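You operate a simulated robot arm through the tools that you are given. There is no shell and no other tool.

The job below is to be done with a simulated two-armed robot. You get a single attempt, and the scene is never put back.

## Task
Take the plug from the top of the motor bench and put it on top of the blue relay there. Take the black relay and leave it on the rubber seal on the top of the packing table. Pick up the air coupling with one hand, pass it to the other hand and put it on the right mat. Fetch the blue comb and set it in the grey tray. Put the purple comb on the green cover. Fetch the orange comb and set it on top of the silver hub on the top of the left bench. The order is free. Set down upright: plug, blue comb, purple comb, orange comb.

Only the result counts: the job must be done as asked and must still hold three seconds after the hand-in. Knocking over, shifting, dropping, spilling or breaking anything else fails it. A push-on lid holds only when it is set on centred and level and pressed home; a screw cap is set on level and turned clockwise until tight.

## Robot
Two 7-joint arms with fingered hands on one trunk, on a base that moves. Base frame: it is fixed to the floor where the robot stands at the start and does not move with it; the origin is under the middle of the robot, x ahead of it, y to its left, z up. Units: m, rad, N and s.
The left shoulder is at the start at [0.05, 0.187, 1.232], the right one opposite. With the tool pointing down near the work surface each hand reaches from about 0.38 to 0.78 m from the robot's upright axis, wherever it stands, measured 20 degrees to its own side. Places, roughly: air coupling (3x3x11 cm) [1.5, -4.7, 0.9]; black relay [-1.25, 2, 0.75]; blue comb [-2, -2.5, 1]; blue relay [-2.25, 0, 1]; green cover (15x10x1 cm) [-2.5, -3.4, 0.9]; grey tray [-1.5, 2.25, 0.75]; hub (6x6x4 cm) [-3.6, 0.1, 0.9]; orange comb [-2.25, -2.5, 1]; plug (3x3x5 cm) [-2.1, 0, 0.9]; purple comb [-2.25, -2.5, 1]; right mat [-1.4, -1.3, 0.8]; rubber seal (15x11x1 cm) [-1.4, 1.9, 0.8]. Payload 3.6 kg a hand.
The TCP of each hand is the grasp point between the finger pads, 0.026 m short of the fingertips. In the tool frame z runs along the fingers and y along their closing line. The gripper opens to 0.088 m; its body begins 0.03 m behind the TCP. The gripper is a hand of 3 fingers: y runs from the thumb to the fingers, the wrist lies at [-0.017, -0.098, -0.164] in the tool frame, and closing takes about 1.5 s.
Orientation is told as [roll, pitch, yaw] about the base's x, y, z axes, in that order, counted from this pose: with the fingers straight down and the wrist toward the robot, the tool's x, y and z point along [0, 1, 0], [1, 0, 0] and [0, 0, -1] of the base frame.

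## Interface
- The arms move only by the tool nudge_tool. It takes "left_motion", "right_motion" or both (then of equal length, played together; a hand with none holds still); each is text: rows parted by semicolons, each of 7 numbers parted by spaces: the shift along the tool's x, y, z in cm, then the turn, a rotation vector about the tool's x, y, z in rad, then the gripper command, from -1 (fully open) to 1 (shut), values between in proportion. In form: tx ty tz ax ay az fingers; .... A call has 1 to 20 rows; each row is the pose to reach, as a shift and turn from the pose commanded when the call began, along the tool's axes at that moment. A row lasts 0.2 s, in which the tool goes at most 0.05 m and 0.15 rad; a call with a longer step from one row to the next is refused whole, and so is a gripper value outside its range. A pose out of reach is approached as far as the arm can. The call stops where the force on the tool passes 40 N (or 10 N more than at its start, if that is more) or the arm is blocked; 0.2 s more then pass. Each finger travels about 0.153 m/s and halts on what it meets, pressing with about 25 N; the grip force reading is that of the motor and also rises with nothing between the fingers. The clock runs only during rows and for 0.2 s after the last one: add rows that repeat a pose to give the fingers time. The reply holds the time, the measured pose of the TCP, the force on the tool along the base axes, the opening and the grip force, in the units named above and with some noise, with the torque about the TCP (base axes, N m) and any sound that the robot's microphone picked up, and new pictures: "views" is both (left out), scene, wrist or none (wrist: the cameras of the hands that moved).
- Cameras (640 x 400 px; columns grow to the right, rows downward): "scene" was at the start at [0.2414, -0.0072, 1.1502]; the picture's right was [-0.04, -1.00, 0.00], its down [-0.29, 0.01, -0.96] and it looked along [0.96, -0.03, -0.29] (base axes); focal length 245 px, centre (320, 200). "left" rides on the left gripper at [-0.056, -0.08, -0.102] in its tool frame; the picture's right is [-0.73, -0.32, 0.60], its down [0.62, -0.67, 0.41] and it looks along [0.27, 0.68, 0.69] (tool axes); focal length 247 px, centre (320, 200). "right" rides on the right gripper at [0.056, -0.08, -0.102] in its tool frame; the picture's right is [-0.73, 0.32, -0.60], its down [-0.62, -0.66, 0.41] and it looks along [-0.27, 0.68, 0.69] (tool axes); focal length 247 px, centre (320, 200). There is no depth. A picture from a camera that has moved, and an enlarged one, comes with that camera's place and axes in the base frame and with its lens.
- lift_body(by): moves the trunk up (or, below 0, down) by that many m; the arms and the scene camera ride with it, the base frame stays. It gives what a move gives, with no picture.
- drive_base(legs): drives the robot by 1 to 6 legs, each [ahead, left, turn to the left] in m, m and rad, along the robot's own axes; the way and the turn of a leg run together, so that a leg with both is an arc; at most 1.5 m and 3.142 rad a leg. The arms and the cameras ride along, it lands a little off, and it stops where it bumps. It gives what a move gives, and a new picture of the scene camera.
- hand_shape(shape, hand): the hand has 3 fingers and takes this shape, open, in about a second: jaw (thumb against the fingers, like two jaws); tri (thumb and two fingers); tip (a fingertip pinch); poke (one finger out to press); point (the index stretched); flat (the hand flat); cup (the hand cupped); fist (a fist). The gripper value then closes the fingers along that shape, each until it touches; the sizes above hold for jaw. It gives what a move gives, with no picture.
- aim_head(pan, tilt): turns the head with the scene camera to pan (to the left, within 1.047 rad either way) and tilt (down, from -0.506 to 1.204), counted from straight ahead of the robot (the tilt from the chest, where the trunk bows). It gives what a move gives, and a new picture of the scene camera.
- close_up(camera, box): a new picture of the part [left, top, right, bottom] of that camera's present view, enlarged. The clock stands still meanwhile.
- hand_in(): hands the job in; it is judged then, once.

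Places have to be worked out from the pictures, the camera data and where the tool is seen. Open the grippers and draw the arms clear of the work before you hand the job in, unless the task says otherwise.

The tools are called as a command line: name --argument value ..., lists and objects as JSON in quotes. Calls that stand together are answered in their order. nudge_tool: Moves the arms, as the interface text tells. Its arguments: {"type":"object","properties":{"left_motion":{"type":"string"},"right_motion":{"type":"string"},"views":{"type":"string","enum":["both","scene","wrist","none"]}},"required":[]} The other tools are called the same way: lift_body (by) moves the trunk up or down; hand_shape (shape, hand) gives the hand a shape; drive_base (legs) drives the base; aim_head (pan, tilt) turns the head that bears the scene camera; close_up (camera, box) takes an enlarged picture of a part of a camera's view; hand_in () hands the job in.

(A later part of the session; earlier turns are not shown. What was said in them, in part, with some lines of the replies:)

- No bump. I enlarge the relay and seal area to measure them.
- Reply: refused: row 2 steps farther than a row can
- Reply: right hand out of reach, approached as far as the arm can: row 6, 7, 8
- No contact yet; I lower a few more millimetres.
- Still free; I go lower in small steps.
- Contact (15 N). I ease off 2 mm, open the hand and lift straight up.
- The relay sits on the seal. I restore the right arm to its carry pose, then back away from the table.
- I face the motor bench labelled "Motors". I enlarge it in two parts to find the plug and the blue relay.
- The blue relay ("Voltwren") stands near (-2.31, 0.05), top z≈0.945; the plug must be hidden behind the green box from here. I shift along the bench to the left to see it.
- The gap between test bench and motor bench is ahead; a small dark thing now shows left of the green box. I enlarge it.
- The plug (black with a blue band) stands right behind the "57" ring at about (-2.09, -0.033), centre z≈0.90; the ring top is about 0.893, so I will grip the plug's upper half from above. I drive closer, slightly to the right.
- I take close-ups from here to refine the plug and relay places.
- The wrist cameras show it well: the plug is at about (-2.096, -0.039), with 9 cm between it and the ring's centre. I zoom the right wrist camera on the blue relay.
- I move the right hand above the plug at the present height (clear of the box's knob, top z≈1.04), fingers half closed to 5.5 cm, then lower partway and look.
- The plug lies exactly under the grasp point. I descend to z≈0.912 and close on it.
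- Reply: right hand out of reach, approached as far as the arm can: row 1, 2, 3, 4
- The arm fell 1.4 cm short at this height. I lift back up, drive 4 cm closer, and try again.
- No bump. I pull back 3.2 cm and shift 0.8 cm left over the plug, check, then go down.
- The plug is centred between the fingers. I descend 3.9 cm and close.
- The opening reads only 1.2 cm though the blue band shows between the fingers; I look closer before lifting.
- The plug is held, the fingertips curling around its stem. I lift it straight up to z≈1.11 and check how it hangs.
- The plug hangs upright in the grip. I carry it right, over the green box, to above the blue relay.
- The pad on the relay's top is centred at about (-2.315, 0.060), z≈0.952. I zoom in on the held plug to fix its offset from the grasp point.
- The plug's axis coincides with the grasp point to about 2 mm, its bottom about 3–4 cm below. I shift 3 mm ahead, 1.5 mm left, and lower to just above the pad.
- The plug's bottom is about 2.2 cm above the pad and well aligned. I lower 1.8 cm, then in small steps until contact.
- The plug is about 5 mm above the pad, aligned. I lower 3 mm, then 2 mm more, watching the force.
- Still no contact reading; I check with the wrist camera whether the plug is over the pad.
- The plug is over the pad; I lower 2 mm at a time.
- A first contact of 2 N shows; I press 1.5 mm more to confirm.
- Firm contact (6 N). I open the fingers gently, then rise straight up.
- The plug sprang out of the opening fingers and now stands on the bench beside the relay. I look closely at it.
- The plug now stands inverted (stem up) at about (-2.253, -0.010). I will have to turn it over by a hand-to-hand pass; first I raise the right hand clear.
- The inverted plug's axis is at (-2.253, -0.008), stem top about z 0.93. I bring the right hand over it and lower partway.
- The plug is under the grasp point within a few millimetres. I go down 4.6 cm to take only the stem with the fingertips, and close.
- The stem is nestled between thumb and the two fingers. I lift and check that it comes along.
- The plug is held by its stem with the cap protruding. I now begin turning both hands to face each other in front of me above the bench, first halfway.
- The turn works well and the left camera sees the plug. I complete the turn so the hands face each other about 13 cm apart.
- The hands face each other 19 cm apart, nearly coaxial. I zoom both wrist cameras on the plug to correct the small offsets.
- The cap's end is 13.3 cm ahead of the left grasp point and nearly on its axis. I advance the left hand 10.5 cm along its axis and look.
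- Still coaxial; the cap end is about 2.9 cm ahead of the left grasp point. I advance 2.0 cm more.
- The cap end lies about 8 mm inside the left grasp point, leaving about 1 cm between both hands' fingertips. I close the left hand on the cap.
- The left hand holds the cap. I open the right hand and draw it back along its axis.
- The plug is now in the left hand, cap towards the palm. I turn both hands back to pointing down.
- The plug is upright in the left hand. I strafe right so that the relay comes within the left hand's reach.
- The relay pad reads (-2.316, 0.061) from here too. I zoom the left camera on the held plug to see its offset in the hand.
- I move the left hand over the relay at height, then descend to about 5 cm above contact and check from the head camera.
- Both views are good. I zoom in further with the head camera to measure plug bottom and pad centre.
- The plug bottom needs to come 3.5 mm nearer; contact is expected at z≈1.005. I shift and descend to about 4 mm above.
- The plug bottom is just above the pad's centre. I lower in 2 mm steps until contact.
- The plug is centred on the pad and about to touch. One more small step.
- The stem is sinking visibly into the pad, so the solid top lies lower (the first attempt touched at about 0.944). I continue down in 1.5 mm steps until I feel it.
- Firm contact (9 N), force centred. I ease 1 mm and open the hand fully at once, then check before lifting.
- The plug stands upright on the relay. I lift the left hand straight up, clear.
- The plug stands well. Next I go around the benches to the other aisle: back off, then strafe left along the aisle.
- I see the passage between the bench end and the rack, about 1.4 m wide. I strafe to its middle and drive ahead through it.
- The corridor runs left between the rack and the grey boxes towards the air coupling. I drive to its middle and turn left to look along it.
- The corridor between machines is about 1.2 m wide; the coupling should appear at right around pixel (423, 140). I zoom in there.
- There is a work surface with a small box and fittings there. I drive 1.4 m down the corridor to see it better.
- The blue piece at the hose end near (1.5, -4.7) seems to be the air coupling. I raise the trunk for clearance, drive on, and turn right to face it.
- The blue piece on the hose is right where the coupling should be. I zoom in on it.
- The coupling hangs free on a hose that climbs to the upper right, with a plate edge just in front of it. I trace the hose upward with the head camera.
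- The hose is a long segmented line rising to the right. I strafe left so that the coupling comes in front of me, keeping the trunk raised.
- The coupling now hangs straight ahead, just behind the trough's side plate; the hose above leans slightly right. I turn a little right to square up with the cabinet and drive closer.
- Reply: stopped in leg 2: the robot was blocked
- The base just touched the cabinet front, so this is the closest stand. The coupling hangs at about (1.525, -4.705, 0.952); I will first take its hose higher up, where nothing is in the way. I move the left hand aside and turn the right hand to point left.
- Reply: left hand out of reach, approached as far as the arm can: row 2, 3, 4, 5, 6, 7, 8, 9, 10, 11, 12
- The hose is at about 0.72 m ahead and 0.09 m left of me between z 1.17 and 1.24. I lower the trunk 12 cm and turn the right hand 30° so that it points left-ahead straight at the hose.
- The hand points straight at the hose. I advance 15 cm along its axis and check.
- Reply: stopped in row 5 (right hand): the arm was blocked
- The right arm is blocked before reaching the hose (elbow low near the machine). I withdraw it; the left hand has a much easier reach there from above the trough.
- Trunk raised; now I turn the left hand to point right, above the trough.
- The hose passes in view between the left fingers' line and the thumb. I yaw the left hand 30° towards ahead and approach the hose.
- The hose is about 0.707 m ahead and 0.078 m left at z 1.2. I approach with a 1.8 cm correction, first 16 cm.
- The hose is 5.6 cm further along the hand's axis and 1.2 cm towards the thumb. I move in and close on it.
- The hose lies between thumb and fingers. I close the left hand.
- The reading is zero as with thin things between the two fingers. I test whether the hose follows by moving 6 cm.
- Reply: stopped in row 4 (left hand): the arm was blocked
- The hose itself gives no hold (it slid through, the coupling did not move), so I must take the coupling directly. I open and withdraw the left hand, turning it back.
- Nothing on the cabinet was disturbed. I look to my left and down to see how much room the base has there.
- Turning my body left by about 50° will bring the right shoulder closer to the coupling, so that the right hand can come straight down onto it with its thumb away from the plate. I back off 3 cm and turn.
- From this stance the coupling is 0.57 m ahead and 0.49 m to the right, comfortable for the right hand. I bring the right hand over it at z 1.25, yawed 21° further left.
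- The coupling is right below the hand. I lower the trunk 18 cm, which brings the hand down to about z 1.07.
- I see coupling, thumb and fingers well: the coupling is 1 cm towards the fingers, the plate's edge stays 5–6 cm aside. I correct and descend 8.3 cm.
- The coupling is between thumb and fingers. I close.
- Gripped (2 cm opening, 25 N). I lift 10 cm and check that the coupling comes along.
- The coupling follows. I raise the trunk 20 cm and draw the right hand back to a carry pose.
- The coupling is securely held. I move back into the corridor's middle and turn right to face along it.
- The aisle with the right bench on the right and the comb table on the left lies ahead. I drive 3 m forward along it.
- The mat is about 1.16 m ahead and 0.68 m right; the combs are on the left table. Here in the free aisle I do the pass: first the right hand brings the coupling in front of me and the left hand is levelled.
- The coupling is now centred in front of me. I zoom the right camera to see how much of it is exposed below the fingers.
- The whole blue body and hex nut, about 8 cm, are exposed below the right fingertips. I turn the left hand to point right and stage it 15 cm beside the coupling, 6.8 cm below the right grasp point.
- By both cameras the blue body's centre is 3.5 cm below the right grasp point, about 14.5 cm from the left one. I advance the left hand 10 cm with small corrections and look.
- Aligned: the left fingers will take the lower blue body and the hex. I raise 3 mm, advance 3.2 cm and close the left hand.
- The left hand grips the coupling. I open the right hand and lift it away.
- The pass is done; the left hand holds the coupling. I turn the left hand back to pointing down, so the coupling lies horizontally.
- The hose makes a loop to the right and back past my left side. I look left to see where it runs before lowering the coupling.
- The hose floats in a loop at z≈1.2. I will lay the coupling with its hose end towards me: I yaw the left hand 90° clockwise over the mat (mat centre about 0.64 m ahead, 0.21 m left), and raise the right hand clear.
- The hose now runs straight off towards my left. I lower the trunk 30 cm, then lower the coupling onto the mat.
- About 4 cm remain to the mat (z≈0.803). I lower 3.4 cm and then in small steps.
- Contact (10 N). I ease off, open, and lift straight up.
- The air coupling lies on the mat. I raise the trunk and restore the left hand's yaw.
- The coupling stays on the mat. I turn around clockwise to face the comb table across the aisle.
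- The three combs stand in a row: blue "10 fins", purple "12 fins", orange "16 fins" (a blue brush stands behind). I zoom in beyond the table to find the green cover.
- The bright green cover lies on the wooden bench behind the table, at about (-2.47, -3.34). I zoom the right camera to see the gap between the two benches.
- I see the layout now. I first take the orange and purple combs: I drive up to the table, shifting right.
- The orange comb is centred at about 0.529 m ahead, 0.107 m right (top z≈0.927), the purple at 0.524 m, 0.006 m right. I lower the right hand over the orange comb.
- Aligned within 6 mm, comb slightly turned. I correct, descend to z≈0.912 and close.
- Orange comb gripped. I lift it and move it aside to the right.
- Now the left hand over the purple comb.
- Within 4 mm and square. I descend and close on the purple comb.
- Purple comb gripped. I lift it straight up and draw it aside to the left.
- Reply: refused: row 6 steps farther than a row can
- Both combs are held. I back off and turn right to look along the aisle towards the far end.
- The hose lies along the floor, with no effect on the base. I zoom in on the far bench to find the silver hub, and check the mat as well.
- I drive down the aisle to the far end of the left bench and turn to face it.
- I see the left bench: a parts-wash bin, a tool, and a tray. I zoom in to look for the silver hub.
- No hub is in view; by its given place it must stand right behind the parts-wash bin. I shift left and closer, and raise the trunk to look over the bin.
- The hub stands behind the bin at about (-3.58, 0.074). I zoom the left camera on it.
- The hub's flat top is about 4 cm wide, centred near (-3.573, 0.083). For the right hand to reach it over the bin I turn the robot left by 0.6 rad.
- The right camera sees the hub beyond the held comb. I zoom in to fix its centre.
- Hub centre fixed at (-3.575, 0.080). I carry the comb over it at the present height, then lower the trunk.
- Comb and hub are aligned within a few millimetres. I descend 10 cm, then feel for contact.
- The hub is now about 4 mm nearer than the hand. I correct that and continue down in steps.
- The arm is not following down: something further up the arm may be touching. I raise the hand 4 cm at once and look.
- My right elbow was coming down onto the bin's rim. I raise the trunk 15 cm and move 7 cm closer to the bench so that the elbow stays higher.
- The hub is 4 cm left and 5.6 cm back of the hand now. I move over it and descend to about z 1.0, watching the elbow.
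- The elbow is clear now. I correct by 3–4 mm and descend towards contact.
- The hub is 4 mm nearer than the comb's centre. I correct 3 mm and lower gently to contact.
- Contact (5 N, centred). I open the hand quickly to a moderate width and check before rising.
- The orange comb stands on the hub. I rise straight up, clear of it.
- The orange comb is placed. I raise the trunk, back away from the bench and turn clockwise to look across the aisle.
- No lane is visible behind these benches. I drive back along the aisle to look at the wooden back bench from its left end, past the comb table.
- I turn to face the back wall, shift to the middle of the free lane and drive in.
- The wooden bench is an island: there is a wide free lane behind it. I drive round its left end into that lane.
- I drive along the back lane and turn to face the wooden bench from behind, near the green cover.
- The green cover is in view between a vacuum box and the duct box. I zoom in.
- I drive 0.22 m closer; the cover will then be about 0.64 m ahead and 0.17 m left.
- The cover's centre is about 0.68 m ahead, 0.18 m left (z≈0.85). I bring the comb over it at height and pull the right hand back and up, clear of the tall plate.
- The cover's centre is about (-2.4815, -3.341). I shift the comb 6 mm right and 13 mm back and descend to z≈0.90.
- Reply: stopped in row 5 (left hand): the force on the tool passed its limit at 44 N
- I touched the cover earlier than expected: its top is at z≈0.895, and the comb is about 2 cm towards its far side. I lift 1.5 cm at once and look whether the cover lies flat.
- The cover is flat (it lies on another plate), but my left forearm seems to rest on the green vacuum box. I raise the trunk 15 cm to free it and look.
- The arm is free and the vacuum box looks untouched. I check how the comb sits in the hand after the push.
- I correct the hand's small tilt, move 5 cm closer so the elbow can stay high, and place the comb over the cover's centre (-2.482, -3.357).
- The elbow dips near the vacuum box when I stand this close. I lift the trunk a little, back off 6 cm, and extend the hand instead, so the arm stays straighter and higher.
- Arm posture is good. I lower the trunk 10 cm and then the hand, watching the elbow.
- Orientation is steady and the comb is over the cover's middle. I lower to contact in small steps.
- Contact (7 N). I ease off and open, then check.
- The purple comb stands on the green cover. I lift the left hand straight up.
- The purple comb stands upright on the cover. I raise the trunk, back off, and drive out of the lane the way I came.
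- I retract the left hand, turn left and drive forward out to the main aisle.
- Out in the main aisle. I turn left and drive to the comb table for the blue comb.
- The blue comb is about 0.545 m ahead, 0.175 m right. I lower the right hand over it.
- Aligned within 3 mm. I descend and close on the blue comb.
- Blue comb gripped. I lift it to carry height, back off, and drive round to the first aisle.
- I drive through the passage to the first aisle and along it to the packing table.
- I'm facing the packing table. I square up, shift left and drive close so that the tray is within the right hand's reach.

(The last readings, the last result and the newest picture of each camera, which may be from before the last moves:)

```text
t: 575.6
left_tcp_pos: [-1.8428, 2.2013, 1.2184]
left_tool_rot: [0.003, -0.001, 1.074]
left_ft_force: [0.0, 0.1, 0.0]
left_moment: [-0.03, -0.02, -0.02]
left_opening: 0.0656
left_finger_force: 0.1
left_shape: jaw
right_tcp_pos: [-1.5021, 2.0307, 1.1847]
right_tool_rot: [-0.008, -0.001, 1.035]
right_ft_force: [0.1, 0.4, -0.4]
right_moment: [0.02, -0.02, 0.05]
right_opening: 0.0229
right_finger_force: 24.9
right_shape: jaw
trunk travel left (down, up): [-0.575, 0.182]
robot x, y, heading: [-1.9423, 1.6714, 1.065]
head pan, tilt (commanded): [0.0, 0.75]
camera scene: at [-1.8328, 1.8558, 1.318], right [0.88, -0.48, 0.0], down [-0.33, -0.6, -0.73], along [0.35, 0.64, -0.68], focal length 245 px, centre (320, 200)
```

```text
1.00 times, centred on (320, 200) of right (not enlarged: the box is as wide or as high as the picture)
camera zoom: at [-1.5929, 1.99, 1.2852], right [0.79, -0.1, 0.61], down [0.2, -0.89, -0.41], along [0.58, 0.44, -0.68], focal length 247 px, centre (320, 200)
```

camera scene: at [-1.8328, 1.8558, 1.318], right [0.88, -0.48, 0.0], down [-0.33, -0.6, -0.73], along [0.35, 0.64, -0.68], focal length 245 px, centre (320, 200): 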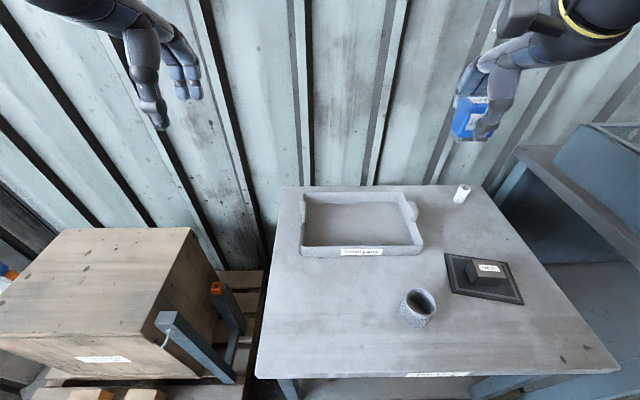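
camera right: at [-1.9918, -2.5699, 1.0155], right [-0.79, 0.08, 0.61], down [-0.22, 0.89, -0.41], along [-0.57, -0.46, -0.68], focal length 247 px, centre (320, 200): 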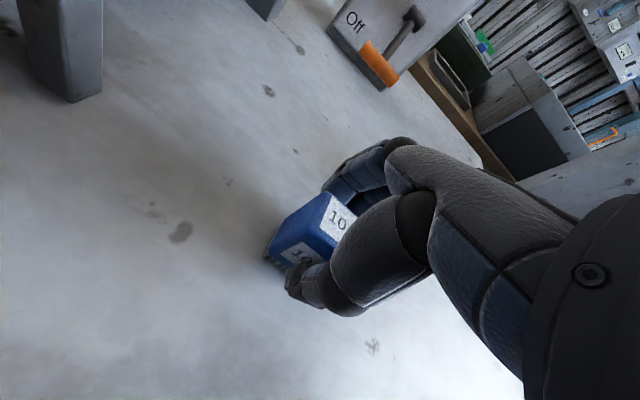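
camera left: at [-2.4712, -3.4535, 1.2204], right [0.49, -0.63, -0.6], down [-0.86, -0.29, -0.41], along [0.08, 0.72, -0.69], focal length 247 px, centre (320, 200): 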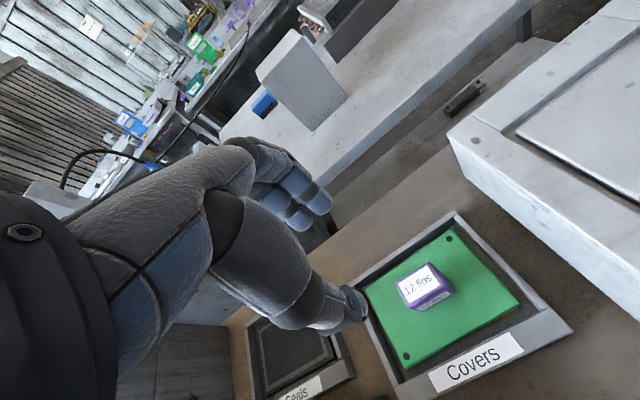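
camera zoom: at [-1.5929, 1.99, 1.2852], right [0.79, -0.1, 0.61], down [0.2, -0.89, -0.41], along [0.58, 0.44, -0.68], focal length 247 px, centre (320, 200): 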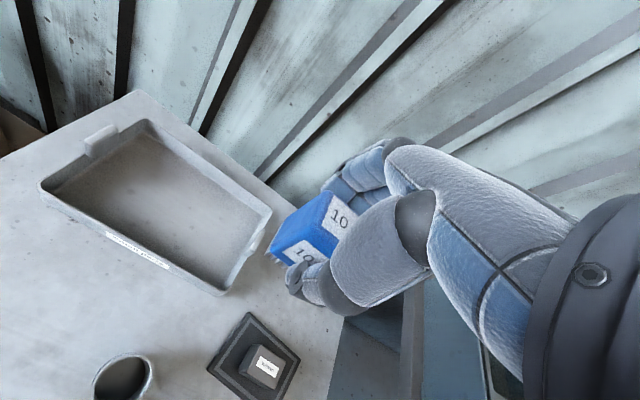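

The tray's centre is at about (-1.531, 2.205). I carry the comb over it at height, then lower the trunk.

nudge_tool --right_motion "2.8 3.4 0 0 0 0 1; 5.7 6.8 0 0 0 0 1; 8.5 10.2 0 0 0 0 1; 11.4 13.5 0 0 0 0 1; 11.4 13.5 0 0 0 0 1" --views "none"

lift_body --by -0.22

nudge_tool --right_motion "0 0 0 0 0 0 1" --views "both"

```text
t: 576.8
left_tcp_pos: [-1.8409, 2.2002, 1.2194]
left_tool_rot: [0.003, -0.002, 1.078]
left_ft_force: [-0.3, -0.6, -0.4]
left_moment: [0.02, 0.02, -0.04]
left_opening: 0.0657
left_finger_force: 0.1
left_shape: jaw
right_tcp_pos: [-1.5317, 2.2041, 1.1858]
right_tool_rot: [-0.006, -0.003, 1.034]
right_ft_force: [0.9, -0.9, -0.7]
right_moment: [0.01, 0.02, 0.0]
right_opening: 0.0231
right_finger_force: 24.9
right_shape: jaw
trunk travel left (down, up): [-0.575, 0.182]
robot x, y, heading: [-1.9346, 1.6707, 1.069]
head pan, tilt (commanded): [0.0, 0.75]
```

```text
t: 579.1
left_tcp_pos: [-1.8412, 2.2008, 0.999]
left_tool_rot: [0.002, -0.002, 1.075]
left_ft_force: [-0.3, -0.1, -0.6]
left_moment: [0.01, 0.0, 0.0]
left_opening: 0.0659
left_finger_force: 0.0
left_shape: jaw
right_tcp_pos: [-1.5327, 2.2049, 0.9639]
right_tool_rot: [-0.009, -0.002, 1.034]
right_ft_force: [-0.6, -0.6, -0.3]
right_moment: [-0.02, 0.01, 0.01]
right_opening: 0.0229
right_finger_force: 25.0
right_shape: jaw
trunk travel left (down, up): [-0.355, 0.402]
robot x, y, heading: [-1.9395, 1.6705, 1.067]
head pan, tilt (commanded): [0.0, 0.75]
```

```text
t: 579.5
left_tcp_pos: [-1.8419, 2.2017, 0.9991]
left_tool_rot: [0.003, 0.001, 1.075]
left_ft_force: [-0.2, 0.1, 0.1]
left_moment: [0.0, -0.02, 0.03]
left_opening: 0.0658
left_finger_force: 0.2
left_shape: jaw
right_tcp_pos: [-1.5318, 2.2052, 0.9642]
right_tool_rot: [-0.008, -0.003, 1.035]
right_ft_force: [1.0, 0.6, -1.5]
right_moment: [-0.01, 0.01, -0.02]
right_opening: 0.0227
right_finger_force: 25.1
right_shape: jaw
trunk travel left (down, up): [-0.355, 0.402]
robot x, y, heading: [-1.9374, 1.6726, 1.07]
head pan, tilt (commanded): [0.0, 0.75]
camera scene: at [-1.8245, 1.871, 1.0879], right [0.88, -0.48, 0.0], down [-0.33, -0.6, -0.73], along [0.35, 0.64, -0.68], focal length 245 px, centre (320, 200)
camera right: at [-1.6222, 2.1645, 1.0645], right [0.79, -0.1, 0.61], down [0.2, -0.89, -0.41], along [0.58, 0.44, -0.68], focal length 247 px, centre (320, 200)
```

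scene: 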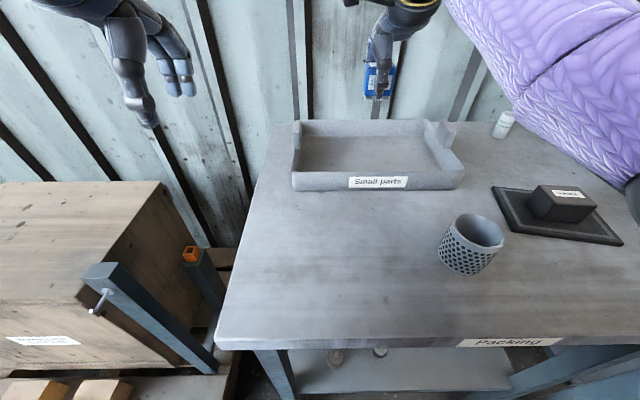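
right: 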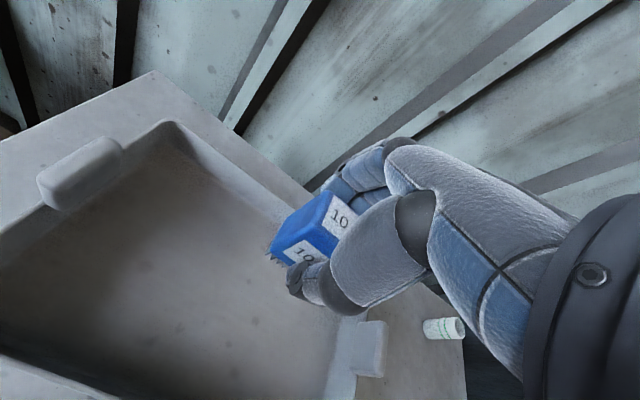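

The comb hangs inside the tray's outline, about 3 cm right of its middle, which is fine. I lower it to near the tray floor.

nudge_tool --right_motion "1 0 3 0 0 0 1; 2 0 7 0 0 0 1; 2 0 10.3 0 0 0 1; 2 0 10.3 0 0 0 1" --views "wrist"

nudge_tool --right_motion "0 0 0.5 0 0 0 1; 0 0 1 0 0 0 1; 0 0 1 0 0 0 1" --views "none"

```text
t: 580.5
left_tcp_pos: [-1.8419, 2.2023, 0.9982]
left_tool_rot: [0.002, 0.0, 1.074]
left_ft_force: [-0.3, -0.6, 1.0]
left_moment: [-0.04, -0.06, -0.02]
left_opening: 0.0659
left_finger_force: 0.0
left_shape: jaw
right_tcp_pos: [-1.5492, 2.2134, 0.8602]
right_tool_rot: [-0.009, -0.002, 1.034]
right_ft_force: [-0.5, 0.9, -0.2]
right_moment: [-0.04, -0.01, -0.04]
right_opening: 0.0229
right_finger_force: 24.6
right_shape: jaw
trunk travel left (down, up): [-0.355, 0.402]
robot x, y, heading: [-1.9386, 1.673, 1.068]
head pan, tilt (commanded): [0.0, 0.75]
camera right: at [-1.6383, 2.1734, 0.9602], right [0.79, -0.1, 0.61], down [0.2, -0.89, -0.41], along [0.58, 0.44, -0.68], focal length 247 px, centre (320, 200)
```

right: 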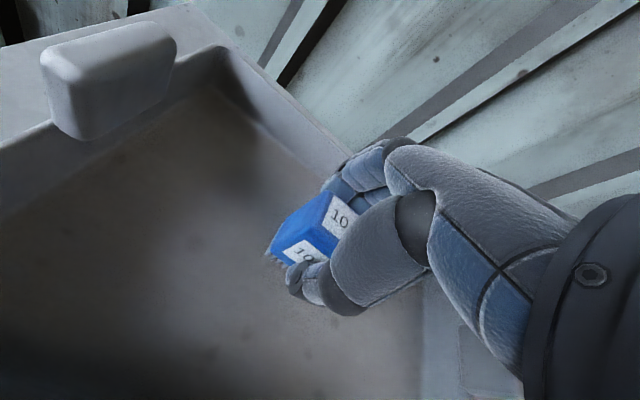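

```text
t: 581.3
left_tcp_pos: [-1.842, 2.2018, 0.9983]
left_tool_rot: [0.0, -0.001, 1.075]
left_ft_force: [0.8, 0.4, 0.9]
left_moment: [-0.02, 0.02, 0.04]
left_opening: 0.0656
left_finger_force: 0.1
left_shape: jaw
right_tcp_pos: [-1.5488, 2.2148, 0.8504]
right_tool_rot: [-0.009, -0.003, 1.034]
right_ft_force: [0.2, 0.8, -1.4]
right_moment: [-0.01, 0.01, -0.02]
right_opening: 0.023
right_finger_force: 25.0
right_shape: jaw
trunk travel left (down, up): [-0.355, 0.402]
robot x, y, heading: [-1.9384, 1.6703, 1.062]
head pan, tilt (commanded): [0.0, 0.75]
```

Still free at z 0.850; I go on in small steps until contact.

nudge_tool --right_motion "0 0 0.25 0 0 0 1; 0 0 0.5 0 0 0 1; 0 0 0.5 0 0 0 1" --views "none"

nudge_tool --right_motion "0 0 0.15 0 0 0 1; 0 0 0.3 0 0 0 1; 0 0 0.3 0 0 0 1" --views "none"

```text
t: 582.1
left_tcp_pos: [-1.8424, 2.202, 0.999]
left_tool_rot: [0.002, 0.0, 1.076]
left_ft_force: [-0.3, 0.0, 0.0]
left_moment: [-0.03, 0.0, 0.01]
left_opening: 0.0655
left_finger_force: 0.0
left_shape: jaw
right_tcp_pos: [-1.5482, 2.2152, 0.8451]
right_tool_rot: [-0.009, -0.001, 1.034]
right_ft_force: [-0.1, 0.1, -0.4]
right_moment: [-0.01, -0.01, -0.04]
right_opening: 0.0229
right_finger_force: 25.3
right_shape: jaw
trunk travel left (down, up): [-0.355, 0.402]
robot x, y, heading: [-1.939, 1.6727, 1.065]
head pan, tilt (commanded): [0.0, 0.75]
```

```text
t: 582.9
left_tcp_pos: [-1.8427, 2.2024, 0.9978]
left_tool_rot: [0.001, 0.0, 1.076]
left_ft_force: [0.1, 0.0, -0.3]
left_moment: [0.0, 0.01, 0.03]
left_opening: 0.0655
left_finger_force: 0.0
left_shape: jaw
right_tcp_pos: [-1.5474, 2.2159, 0.8412]
right_tool_rot: [-0.009, -0.003, 1.035]
right_ft_force: [-0.6, -1.0, -0.9]
right_moment: [0.0, 0.0, -0.01]
right_opening: 0.0229
right_finger_force: 25.3
right_shape: jaw
trunk travel left (down, up): [-0.355, 0.402]
robot x, y, heading: [-1.9405, 1.6696, 1.068]
head pan, tilt (commanded): [0.0, 0.75]
```

nudge_tool --right_motion "0 0 0.2 0 0 0 1; 0 0 0.4 0 0 0 1; 0 0 0.4 0 0 0 1" --views "none"

close_up --camera "right" --box '[220, 170, 380, 290]'

```text
t: 583.7
left_tcp_pos: [-1.842, 2.2015, 0.9993]
left_tool_rot: [0.002, 0.0, 1.076]
left_ft_force: [-0.8, -0.2, -0.8]
left_moment: [0.0, 0.02, 0.0]
left_opening: 0.0657
left_finger_force: 0.0
left_shape: jaw
right_tcp_pos: [-1.5485, 2.214, 0.8382]
right_tool_rot: [-0.008, -0.003, 1.034]
right_ft_force: [0.9, -0.4, 0.3]
right_moment: [0.05, -0.04, 0.0]
right_opening: 0.0228
right_finger_force: 25.1
right_shape: jaw
trunk travel left (down, up): [-0.355, 0.402]
robot x, y, heading: [-1.9384, 1.6682, 1.068]
head pan, tilt (commanded): [0.0, 0.75]
```

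```text
3.33 times, centred on (300, 230) of right
camera zoom: at [-1.6378, 2.174, 0.939], right [0.79, -0.1, 0.61], down [0.2, -0.89, -0.41], along [0.58, 0.44, -0.68], focal length 823 px, centre (387, 100)
```

zoom: 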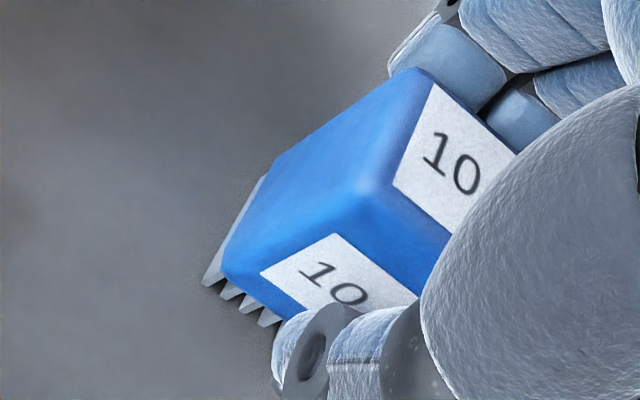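

nudge_tool --right_motion "0 0 0.15 0 0 0 1; 0 0 0.3 0 0 0 1; 0 0 0.3 0 0 0 1" --views "none"

```text
t: 584.5
left_tcp_pos: [-1.8424, 2.2016, 0.9987]
left_tool_rot: [0.002, -0.001, 1.077]
left_ft_force: [0.2, -0.4, 0.4]
left_moment: [0.0, 0.0, 0.0]
left_opening: 0.0657
left_finger_force: 0.2
left_shape: jaw
right_tcp_pos: [-1.549, 2.2139, 0.8376]
right_tool_rot: [-0.009, -0.006, 1.035]
right_ft_force: [0.9, -1.1, 9.7]
right_moment: [0.01, -0.04, -0.02]
right_opening: 0.0234
right_finger_force: 24.8
right_shape: jaw
trunk travel left (down, up): [-0.355, 0.402]
robot x, y, heading: [-1.9391, 1.6704, 1.063]
head pan, tilt (commanded): [0.0, 0.75]
```

Contact (10 N). I ease off, open and check.

nudge_tool --right_motion "0 0 -0.1 0 0 0 1; 0 0 -0.2 0 0 0 -0.3; 0 0 -0.2 0 0 0 -0.3; 0 0 -0.2 0 0 0 -0.3; 0 0 -0.2 0 0 0 -0.3" --views "wrist"

```text
t: 585.7
left_tcp_pos: [-1.8423, 2.2012, 0.9995]
left_tool_rot: [0.003, -0.001, 1.076]
left_ft_force: [0.5, 0.3, 0.2]
left_moment: [0.02, 0.0, 0.04]
left_opening: 0.0656
left_finger_force: 0.1
left_shape: jaw
right_tcp_pos: [-1.5487, 2.2141, 0.8374]
right_tool_rot: [-0.007, -0.001, 1.035]
right_ft_force: [0.6, 0.0, 0.3]
right_moment: [0.03, -0.01, 0.0]
right_opening: 0.0566
right_finger_force: 0.0
right_shape: jaw
trunk travel left (down, up): [-0.355, 0.402]
robot x, y, heading: [-1.9372, 1.6702, 1.064]
head pan, tilt (commanded): [0.0, 0.75]
camera right: at [-1.6379, 2.1743, 0.9381], right [0.79, -0.1, 0.61], down [0.2, -0.89, -0.41], along [0.58, 0.44, -0.68], focal length 247 px, centre (320, 200)
```

right: 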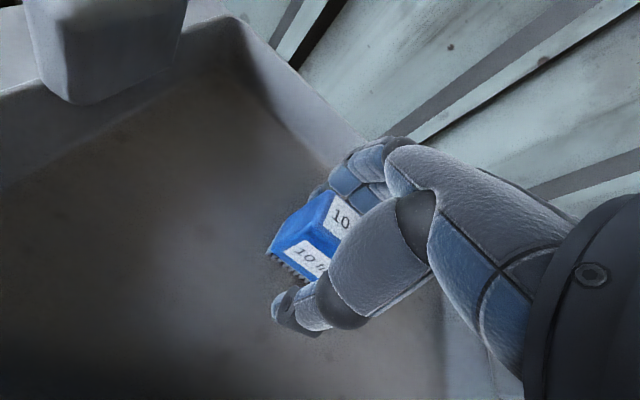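

The comb stands in the tray. I lift the right hand straight up and clear.

nudge_tool --right_motion "0 0 -1.5 0 0 0 -0.3; 0 0 -4 0 0 0 -0.3; 0 0 -8 0 0 0 -0.3; 0 0 -12 0 0 0 -0.3; 0 0 -16 0 0 0 -0.3; 0 0 -20 0 0 0 -0.3; 0 0 -24 0 0 0 -0.3; 0 -3 -27 0 0 0 -0.3; 0 -7 -28 0 0 0 -0.3" --views "both"

lift_body --by 0.2

close_up --camera "scene" --box '[240, 80, 640, 330]'

```text
t: 587.7
left_tcp_pos: [-1.8424, 2.2009, 0.9982]
left_tool_rot: [0.002, 0.001, 1.076]
left_ft_force: [-0.2, -0.2, 0.1]
left_moment: [-0.02, -0.04, 0.01]
left_opening: 0.0656
left_finger_force: 0.0
left_shape: jaw
right_tcp_pos: [-1.5871, 2.1568, 1.1171]
right_tool_rot: [-0.009, -0.001, 1.035]
right_ft_force: [-0.4, 0.3, -0.1]
right_moment: [0.04, -0.04, 0.0]
right_opening: 0.0568
right_finger_force: 0.0
right_shape: jaw
trunk travel left (down, up): [-0.355, 0.402]
robot x, y, heading: [-1.9356, 1.672, 1.059]
head pan, tilt (commanded): [0.0, 0.75]
camera scene: at [-1.8246, 1.8707, 1.0879], right [0.88, -0.48, 0.0], down [-0.33, -0.6, -0.73], along [0.35, 0.64, -0.68], focal length 245 px, centre (320, 200)
camera right: at [-1.6762, 2.1156, 1.2185], right [0.79, -0.1, 0.61], down [0.2, -0.89, -0.41], along [0.58, 0.44, -0.68], focal length 247 px, centre (320, 200)
```

scene: 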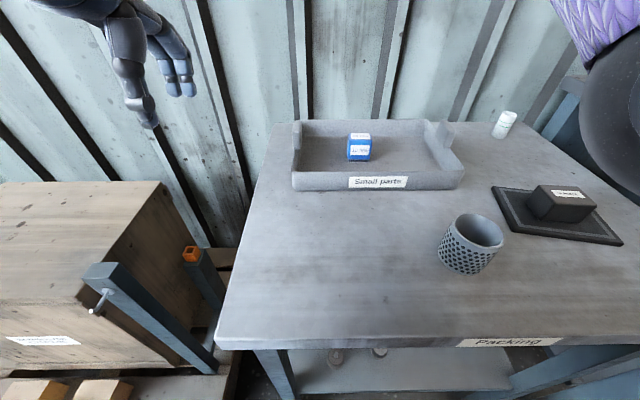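
right: 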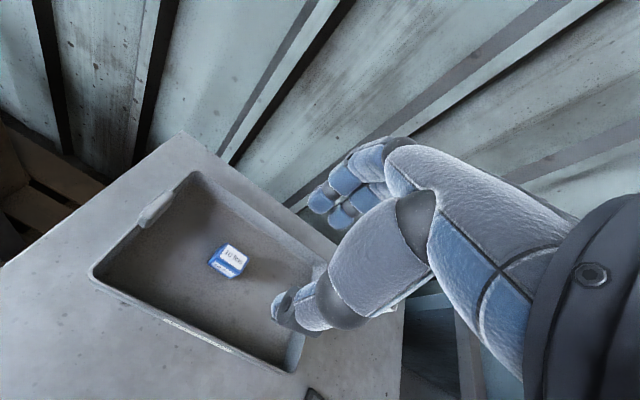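

```text
t: 589.9
left_tcp_pos: [-1.8412, 2.2021, 1.1987]
left_tool_rot: [0.002, 0.001, 1.074]
left_ft_force: [-0.4, -0.8, 0.3]
left_moment: [0.01, -0.01, 0.01]
left_opening: 0.0657
left_finger_force: 0.0
left_shape: jaw
right_tcp_pos: [-1.587, 2.156, 1.3167]
right_tool_rot: [-0.01, -0.003, 1.035]
right_ft_force: [0.1, 0.4, 0.0]
right_moment: [0.0, 0.02, 0.01]
right_opening: 0.0568
right_finger_force: 0.0
right_shape: jaw
trunk travel left (down, up): [-0.555, 0.202]
robot x, y, heading: [-1.9363, 1.6703, 1.061]
head pan, tilt (commanded): [0.0, 0.75]
```

```text
1.60 times, centred on (440, 205) of scene
camera zoom: at [-1.8324, 1.8567, 1.2973], right [0.88, -0.48, 0.0], down [-0.33, -0.6, -0.73], along [0.35, 0.64, -0.68], focal length 392 px, centre (128, 192)
```

zoom: 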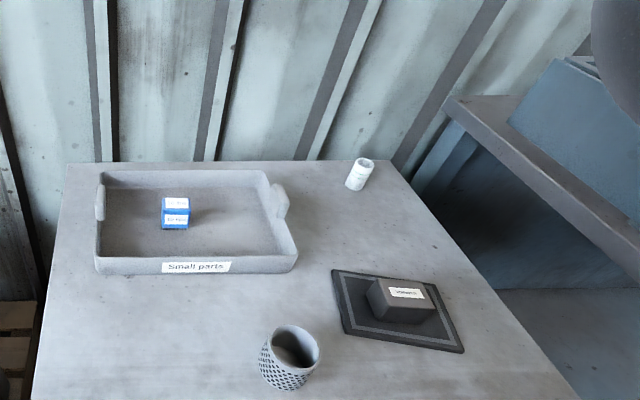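

The blue comb is in the tray and the black relay is still on the seal. Before handing in I check the other results: I back off, turn and look at the motor bench.

drive_base --legs '[[-0.5, 0, 0], [0, 0, -1.57], [0, 0, -1.57]]'

aim_head --pan 0 --tilt 0.5

close_up --camera "scene" --box '[120, 60, 440, 260]'

```text
t: 600.4
left_tcp_pos: [-2.2579, 0.705, 1.198]
left_tool_rot: [0.005, -0.001, -2.039]
left_ft_force: [0.5, -0.6, 0.8]
left_moment: [-0.01, 0.0, -0.03]
left_opening: 0.0659
left_finger_force: 0.0
left_shape: jaw
right_tcp_pos: [-2.5145, 0.7444, 1.318]
right_tool_rot: [-0.01, -0.002, -2.079]
right_ft_force: [-0.3, 0.2, -1.1]
right_moment: [0.01, 0.05, 0.02]
right_opening: 0.0568
right_finger_force: 0.1
right_shape: jaw
trunk travel left (down, up): [-0.555, 0.202]
robot x, y, heading: [-2.1746, 1.2377, -2.053]
head pan, tilt (commanded): [0.0, 0.75]
camera scene: at [-2.2752, 1.0418, 1.2974], right [-0.89, 0.46, 0.0], down [0.31, 0.61, -0.73], along [-0.34, -0.65, -0.68], focal length 245 px, centre (320, 200)
```

scene: 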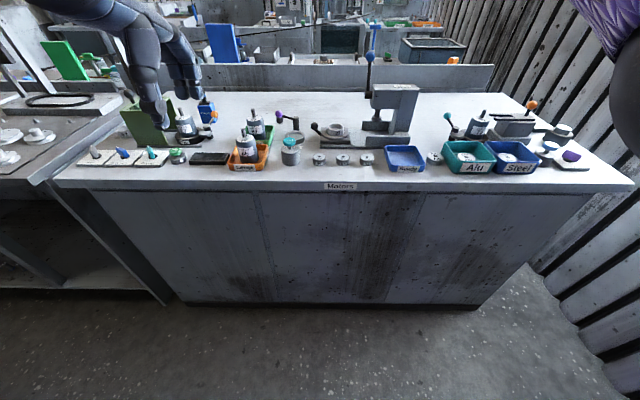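

```text
t: 601.2
left_tcp_pos: [-2.258, 0.7058, 1.1986]
left_tool_rot: [0.002, 0.0, -2.041]
left_ft_force: [-0.2, -0.1, 0.3]
left_moment: [-0.01, -0.03, 0.01]
left_opening: 0.0656
left_finger_force: 0.1
left_shape: jaw
right_tcp_pos: [-2.5134, 0.7452, 1.3181]
right_tool_rot: [-0.007, -0.001, -2.078]
right_ft_force: [0.1, 0.0, -0.3]
right_moment: [-0.02, 0.0, -0.02]
right_opening: 0.0569
right_finger_force: 0.0
right_shape: jaw
trunk travel left (down, up): [-0.555, 0.202]
robot x, y, heading: [-2.1771, 1.2354, -2.048]
head pan, tilt (commanded): [0.0, 0.499]
camera scene: at [-2.2788, 1.0345, 1.3193], right [-0.89, 0.46, 0.0], down [0.22, 0.43, -0.88], along [-0.4, -0.78, -0.48], focal length 245 px, centre (320, 200)
```

scene: 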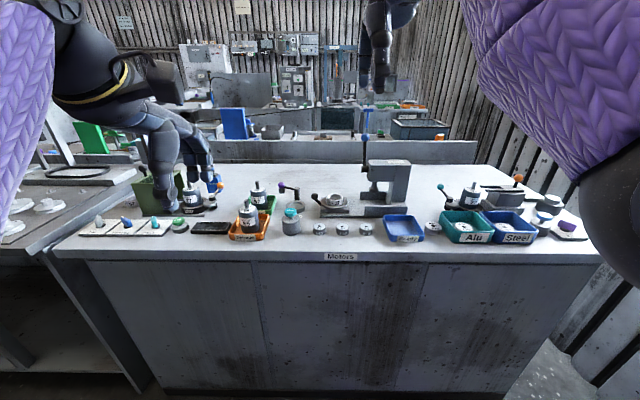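

```text
2.00 times, centred on (280, 160) of scene
camera zoom: at [-2.2788, 1.0345, 1.3193], right [-0.89, 0.46, 0.0], down [0.22, 0.43, -0.88], along [-0.4, -0.78, -0.48], focal length 490 px, centre (400, 280)
```

zoom: 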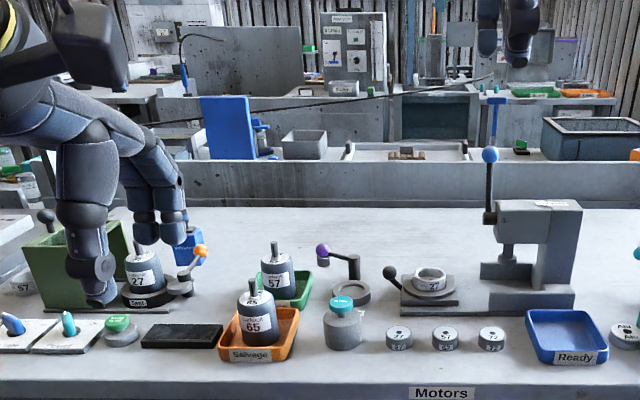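

The hand hides the plug, and I want to see the mat too: the hose seems stretched in the background. I raise the trunk and strafe left for a better view.

lift_body --by 0.2

drive_base --legs '[[0, 0.6, 0]]'

close_up --camera "scene" --box '[160, 60, 480, 260]'

```text
t: 603.4
left_tcp_pos: [-2.2567, 0.7049, 1.3982]
left_tool_rot: [0.002, -0.001, -2.042]
left_ft_force: [0.3, 0.3, 0.2]
left_moment: [0.03, 0.01, 0.01]
left_opening: 0.0655
left_finger_force: 0.1
left_shape: jaw
right_tcp_pos: [-2.5144, 0.7451, 1.5174]
right_tool_rot: [-0.008, -0.001, -2.079]
right_ft_force: [-0.6, -0.7, 1.0]
right_moment: [0.0, -0.01, -0.03]
right_opening: 0.0571
right_finger_force: 0.1
right_shape: jaw
trunk travel left (down, up): [-0.755, 0.002]
robot x, y, heading: [-2.176, 1.2399, -2.053]
head pan, tilt (commanded): [0.0, 0.499]
```

```text
t: 606.7
left_tcp_pos: [-1.7233, 0.4312, 1.399]
left_tool_rot: [0.004, 0.0, -2.033]
left_ft_force: [-0.8, -0.2, -0.1]
left_moment: [-0.03, 0.01, 0.0]
left_opening: 0.0656
left_finger_force: 0.0
left_shape: jaw
right_tcp_pos: [-1.9793, 0.4689, 1.5183]
right_tool_rot: [-0.009, -0.003, -2.071]
right_ft_force: [-0.4, 0.2, -0.1]
right_moment: [0.02, 0.01, -0.06]
right_opening: 0.0572
right_finger_force: 0.2
right_shape: jaw
trunk travel left (down, up): [-0.755, 0.002]
robot x, y, heading: [-1.6467, 0.9655, -2.037]
head pan, tilt (commanded): [0.0, 0.499]
camera scene: at [-1.7451, 0.7632, 1.5209], right [-0.89, 0.45, 0.0], down [0.22, 0.43, -0.88], along [-0.4, -0.78, -0.48], focal length 245 px, centre (320, 200)
```

scene: 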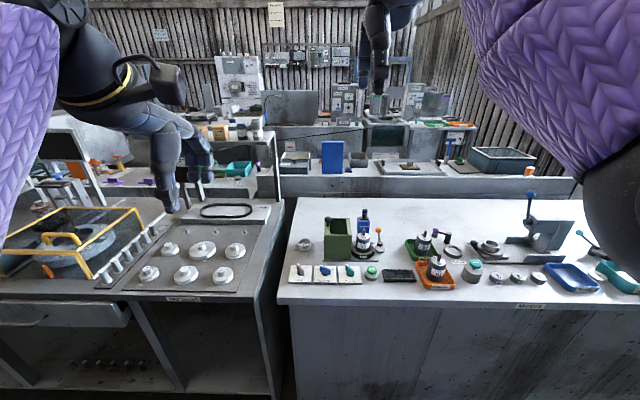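

```text
2.00 times, centred on (320, 160) of scene
camera zoom: at [-1.7451, 0.7632, 1.5209], right [-0.89, 0.45, 0.0], down [0.22, 0.43, -0.88], along [-0.4, -0.78, -0.48], focal length 490 px, centre (320, 280)
```

zoom: 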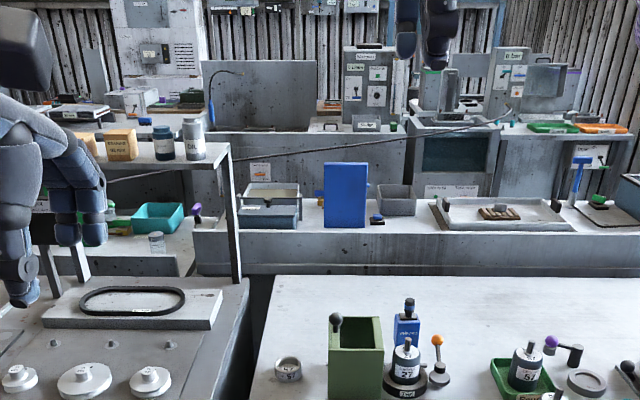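

The plug stands on the relay. The hose now runs straight through the air towards the mat, so I must check the coupling. I strafe further left and look over the test bench.

drive_base --legs '[[0, 0.9, 0]]'

aim_head --pan -0.15 --tilt 0.45

close_up --camera "scene" --box '[140, 80, 460, 280]'

```text
t: 611.4
left_tcp_pos: [-0.932, 0.0223, 1.3984]
left_tool_rot: [0.003, 0.0, -2.043]
left_ft_force: [-0.3, 0.8, 0.0]
left_moment: [-0.03, 0.05, 0.01]
left_opening: 0.0657
left_finger_force: 0.0
left_shape: jaw
right_tcp_pos: [-1.1907, 0.063, 1.5176]
right_tool_rot: [-0.01, -0.002, -2.082]
right_ft_force: [0.2, -0.3, -0.5]
right_moment: [-0.02, 0.01, 0.01]
right_opening: 0.0567
right_finger_force: 0.1
right_shape: jaw
trunk travel left (down, up): [-0.755, 0.002]
robot x, y, heading: [-0.851, 0.5523, -2.054]
head pan, tilt (commanded): [0.0, 0.499]
camera scene: at [-0.9516, 0.3549, 1.5209], right [-0.89, 0.46, 0.0], down [0.22, 0.42, -0.88], along [-0.41, -0.78, -0.48], focal length 245 px, centre (320, 200)
```

scene: 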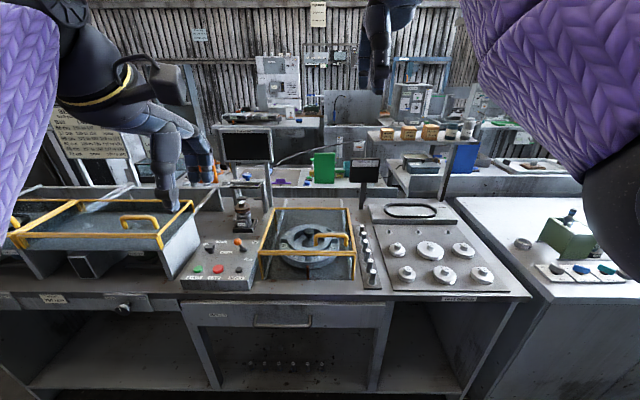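

```text
t: 612.1
left_tcp_pos: [-0.9325, 0.0229, 1.3976]
left_tool_rot: [0.003, 0.001, -2.042]
left_ft_force: [-0.2, -0.6, 1.8]
left_moment: [0.01, 0.0, 0.04]
left_opening: 0.0657
left_finger_force: 0.1
left_shape: jaw
right_tcp_pos: [-1.1895, 0.0625, 1.5178]
right_tool_rot: [-0.008, -0.002, -2.081]
right_ft_force: [-0.3, -0.7, -0.3]
right_moment: [-0.01, -0.04, 0.02]
right_opening: 0.0567
right_finger_force: 0.0
right_shape: jaw
trunk travel left (down, up): [-0.755, 0.002]
robot x, y, heading: [-0.8484, 0.5545, -2.052]
head pan, tilt (commanded): [-0.15, 0.45]
camera scene: at [-0.9631, 0.361, 1.5254], right [-0.81, 0.59, 0.0], down [0.26, 0.35, -0.9], along [-0.53, -0.73, -0.44], focal length 245 px, centre (320, 200)
```

scene: 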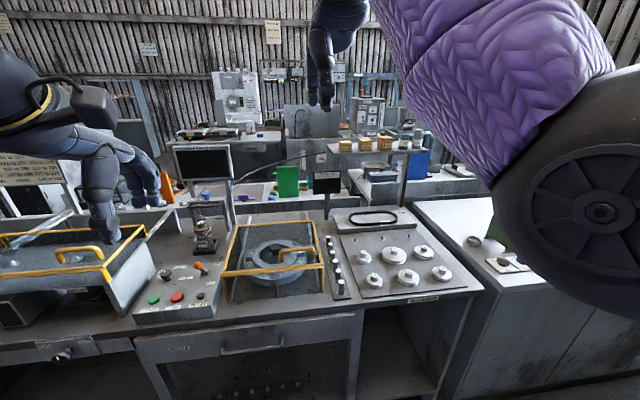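

```text
2.00 times, centred on (300, 180) of scene
camera zoom: at [-0.9631, 0.361, 1.5254], right [-0.81, 0.59, 0.0], down [0.26, 0.35, -0.9], along [-0.53, -0.73, -0.44], focal length 490 px, centre (360, 240)
```

zoom: 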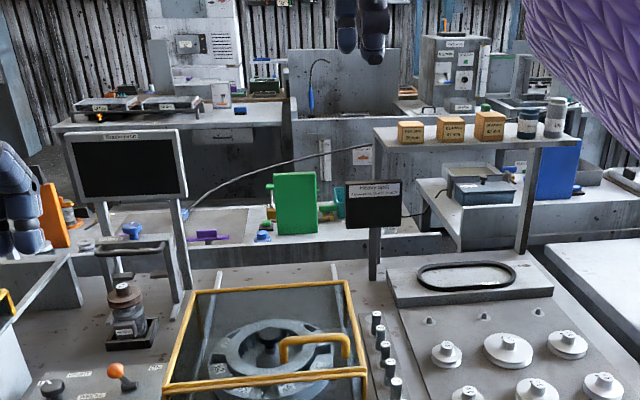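

The hose comes down right at the mat, near where the coupling should be. I shift a little to look past the monitor.

drive_base --legs '[[0, -0.3, 0]]'

aim_head --pan 0.1 --tilt 0.45

close_up --camera "scene" --box '[130, 120, 330, 245]'

```text
t: 614.2
left_tcp_pos: [-1.1951, 0.1598, 1.3983]
left_tool_rot: [0.0, -0.001, -2.044]
left_ft_force: [-0.1, -0.6, -0.2]
left_moment: [-0.01, 0.01, -0.02]
left_opening: 0.0656
left_finger_force: 0.0
left_shape: jaw
right_tcp_pos: [-1.4511, 0.1999, 1.5168]
right_tool_rot: [-0.009, -0.003, -2.084]
right_ft_force: [-0.6, -0.6, 0.3]
right_moment: [0.04, -0.03, 0.03]
right_opening: 0.0567
right_finger_force: 0.0
right_shape: jaw
trunk travel left (down, up): [-0.755, 0.002]
robot x, y, heading: [-1.1101, 0.6935, -2.056]
head pan, tilt (commanded): [-0.15, 0.45]
camera scene: at [-1.2249, 0.4978, 1.5254], right [-0.81, 0.59, 0.0], down [0.26, 0.35, -0.9], along [-0.53, -0.73, -0.44], focal length 245 px, centre (320, 200)
```

scene: 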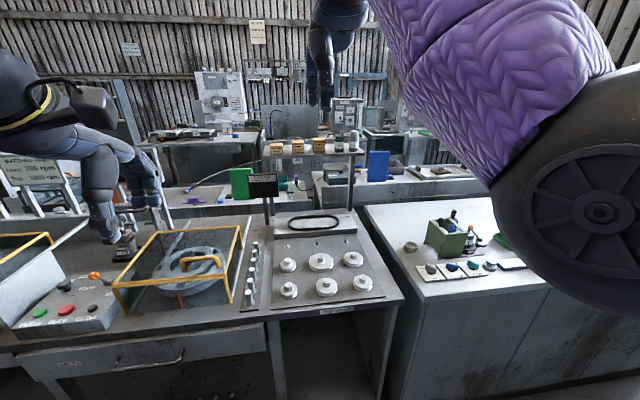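

```text
t: 614.9
left_tcp_pos: [-1.1949, 0.1591, 1.3984]
left_tool_rot: [0.004, 0.0, -2.043]
left_ft_force: [-0.3, 0.3, 0.6]
left_moment: [0.03, 0.01, 0.0]
left_opening: 0.0656
left_finger_force: 0.0
left_shape: jaw
right_tcp_pos: [-1.4517, 0.1999, 1.5171]
right_tool_rot: [-0.008, 0.0, -2.085]
right_ft_force: [-0.4, 0.0, -0.9]
right_moment: [0.0, 0.0, 0.0]
right_opening: 0.0567
right_finger_force: 0.0
right_shape: jaw
trunk travel left (down, up): [-0.755, 0.002]
robot x, y, heading: [-1.1121, 0.6896, -2.054]
head pan, tilt (commanded): [0.099, 0.45]
camera scene: at [-1.2066, 0.4876, 1.5254], right [-0.93, 0.37, 0.0], down [0.16, 0.4, -0.9], along [-0.34, -0.83, -0.44], focal length 245 px, centre (320, 200)
```

scene: 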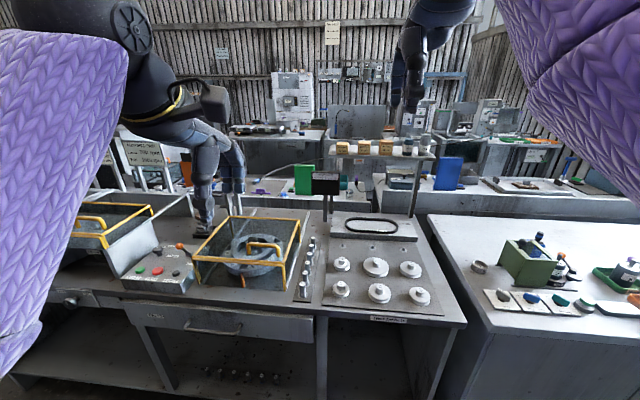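

```text
3.20 times, centred on (230, 182) of scene
camera zoom: at [-1.2066, 0.4876, 1.5254], right [-0.93, 0.37, 0.0], down [0.16, 0.4, -0.9], along [-0.34, -0.83, -0.44], focal length 785 px, centre (608, 256)
```

zoom: 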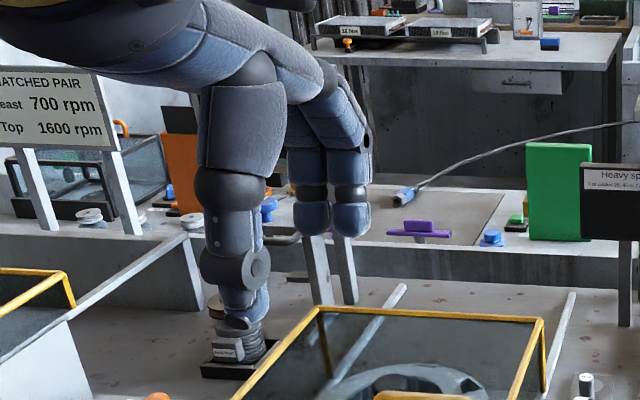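

I see the coupling on the mat, the hose now leading off to the right. I zoom in closely to see whether it is fully on the mat.

close_up --camera "scene" --box '[230, 165, 300, 205]'

```text
9.14 times, centred on (265, 185) of scene
camera zoom: at [-1.2066, 0.4876, 1.5254], right [-0.93, 0.37, 0.0], down [0.16, 0.4, -0.9], along [-0.34, -0.83, -0.44], focal length 2242 px, centre (823, 337)
```

zoom: 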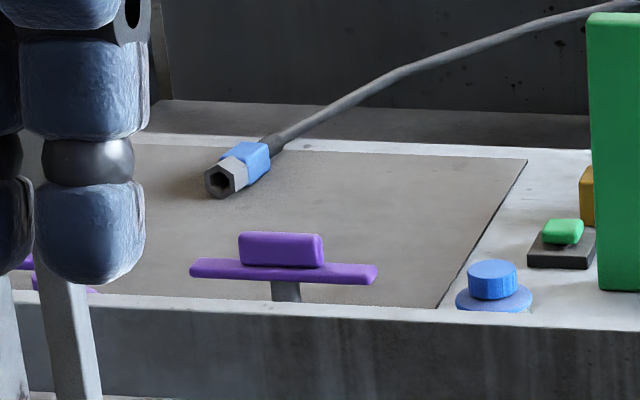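

The coupling lies on the mat exactly where I set it down. I take a last close look at the plug on the relay from here.

close_up --camera "scene" --box '[490, 220, 600, 290]'

close_up --camera "scene" --box '[540, 120, 640, 200]'

```text
5.71 times, centred on (545, 255) of scene
camera zoom: at [-1.2066, 0.4876, 1.5254], right [-0.93, 0.37, 0.0], down [0.16, 0.4, -0.9], along [-0.34, -0.83, -0.44], focal length 1401 px, centre (-966, -114)
```

zoom: 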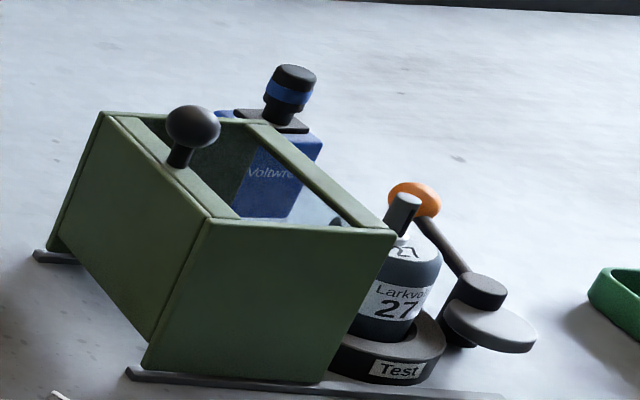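

```text
5.00 times, centred on (590, 160) of scene
camera zoom: at [-1.2066, 0.4876, 1.5254], right [-0.93, 0.37, 0.0], down [0.16, 0.4, -0.9], along [-0.34, -0.83, -0.44], focal length 1226 px, centre (-1030, 400)
```

zoom: 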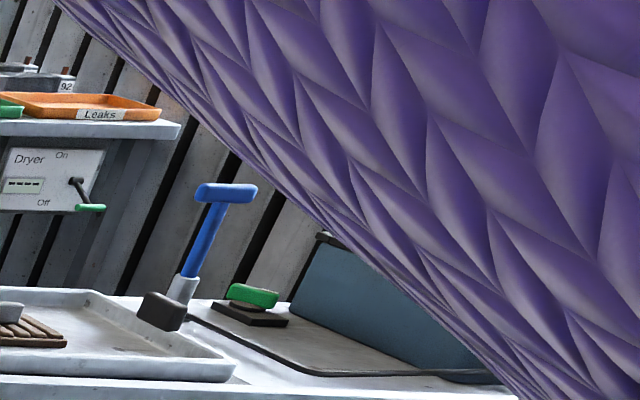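

Everything stands as asked. I open both hands fully and back away from the bench into the aisle.

nudge_tool --left_motion "0 -3 0 0 0 0 -1; 0 -6 0 0 0 0 -1; 0 -6 0 0 0 0 -1" --right_motion "0 -3 0 0 0 0 -1; 0 -6 0 0 0 0 -1; 0 -6 0 0 0 0 -1" --views "none"

drive_base --legs '[[-0.12, 0, 0]]'

```text
t: 615.7
left_tcp_pos: [-1.1681, 0.2104, 1.3979]
left_tool_rot: [0.004, -0.001, -2.044]
left_ft_force: [0.9, -0.8, 0.4]
left_moment: [0.01, 0.01, -0.01]
left_opening: 0.0876
left_finger_force: 0.0
left_shape: jaw
right_tcp_pos: [-1.422, 0.2508, 1.5184]
right_tool_rot: [-0.009, 0.001, -2.083]
right_ft_force: [0.2, 0.6, 0.6]
right_moment: [0.02, 0.01, -0.01]
right_opening: 0.0878
right_finger_force: 0.2
right_shape: jaw
trunk travel left (down, up): [-0.755, 0.002]
robot x, y, heading: [-1.1141, 0.6929, -2.056]
head pan, tilt (commanded): [0.099, 0.45]
```

```text
t: 617.0
left_tcp_pos: [-1.1108, 0.3175, 1.3978]
left_tool_rot: [0.003, -0.001, -2.043]
left_ft_force: [-0.9, 1.0, 0.0]
left_moment: [0.02, -0.05, 0.0]
left_opening: 0.0878
left_finger_force: 0.2
left_shape: jaw
right_tcp_pos: [-1.3653, 0.3586, 1.518]
right_tool_rot: [-0.008, -0.001, -2.082]
right_ft_force: [0.4, -0.4, 0.2]
right_moment: [0.02, 0.0, 0.03]
right_opening: 0.0877
right_finger_force: 0.0
right_shape: jaw
trunk travel left (down, up): [-0.755, 0.002]
robot x, y, heading: [-1.0589, 0.8024, -2.053]
head pan, tilt (commanded): [0.099, 0.45]
camera scene: at [-1.1498, 0.5933, 1.5252], right [-0.93, 0.37, 0.0], down [0.16, 0.4, -0.9], along [-0.34, -0.84, -0.44], focal length 245 px, centre (320, 200)
```

scene: 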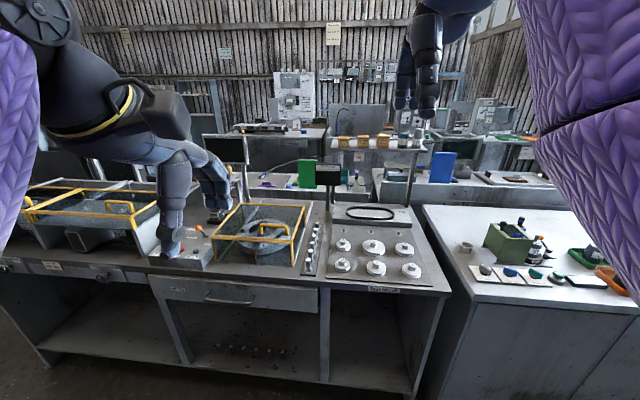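

Hands are open and clear of all the work, all six placements have been made and seen to hold. I hand the job in.

hand_in

```text
The job is handed in.
```

All six placements are done, and I handed the job in with both grippers open and the arms clear. I don't have the verdict. Below is what I saw of each item before handing in.

| Item | Where it is | Seen |
|---|---|---|
| Plug | Upright on the blue relay, motor bench | Still standing just before hand-in |
| Black relay | On the rubber seal, packing table | Seen after the blue comb was set down |
| Air coupling | Lying on the right mat, hose still attached | In the same spot just before hand-in |
| Blue comb | Upright in the grey tray | Seen after release |
| Purple comb | Upright on the green cover | Seen after release, and again later from the comb table |
| Orange comb | Upright on the silver hub, behind the parts-wash bin | Seen after release only; hidden from my last position |

A few things happened on the way that could matter:

- **Plug:** it sprang out of the hand on my first try and landed upside down on the bench. I passed it from the right hand to the left to turn it over, then set it down again.
- **Green cover:** I first touched down about 2 cm off its centre and pressed about 44 N before the arm stopped. The cover looked flat afterwards, and I then set the comb down near its centre.
- **Arm contacts:** I think my right elbow touched the rim of the parts-wash bin, and my left forearm rested on the vacuum box. I lifted off both, and neither looked moved.
- **Base contact:** the base bumped the cabinet front under the air coupling. Nothing on top of it moved that I could see.
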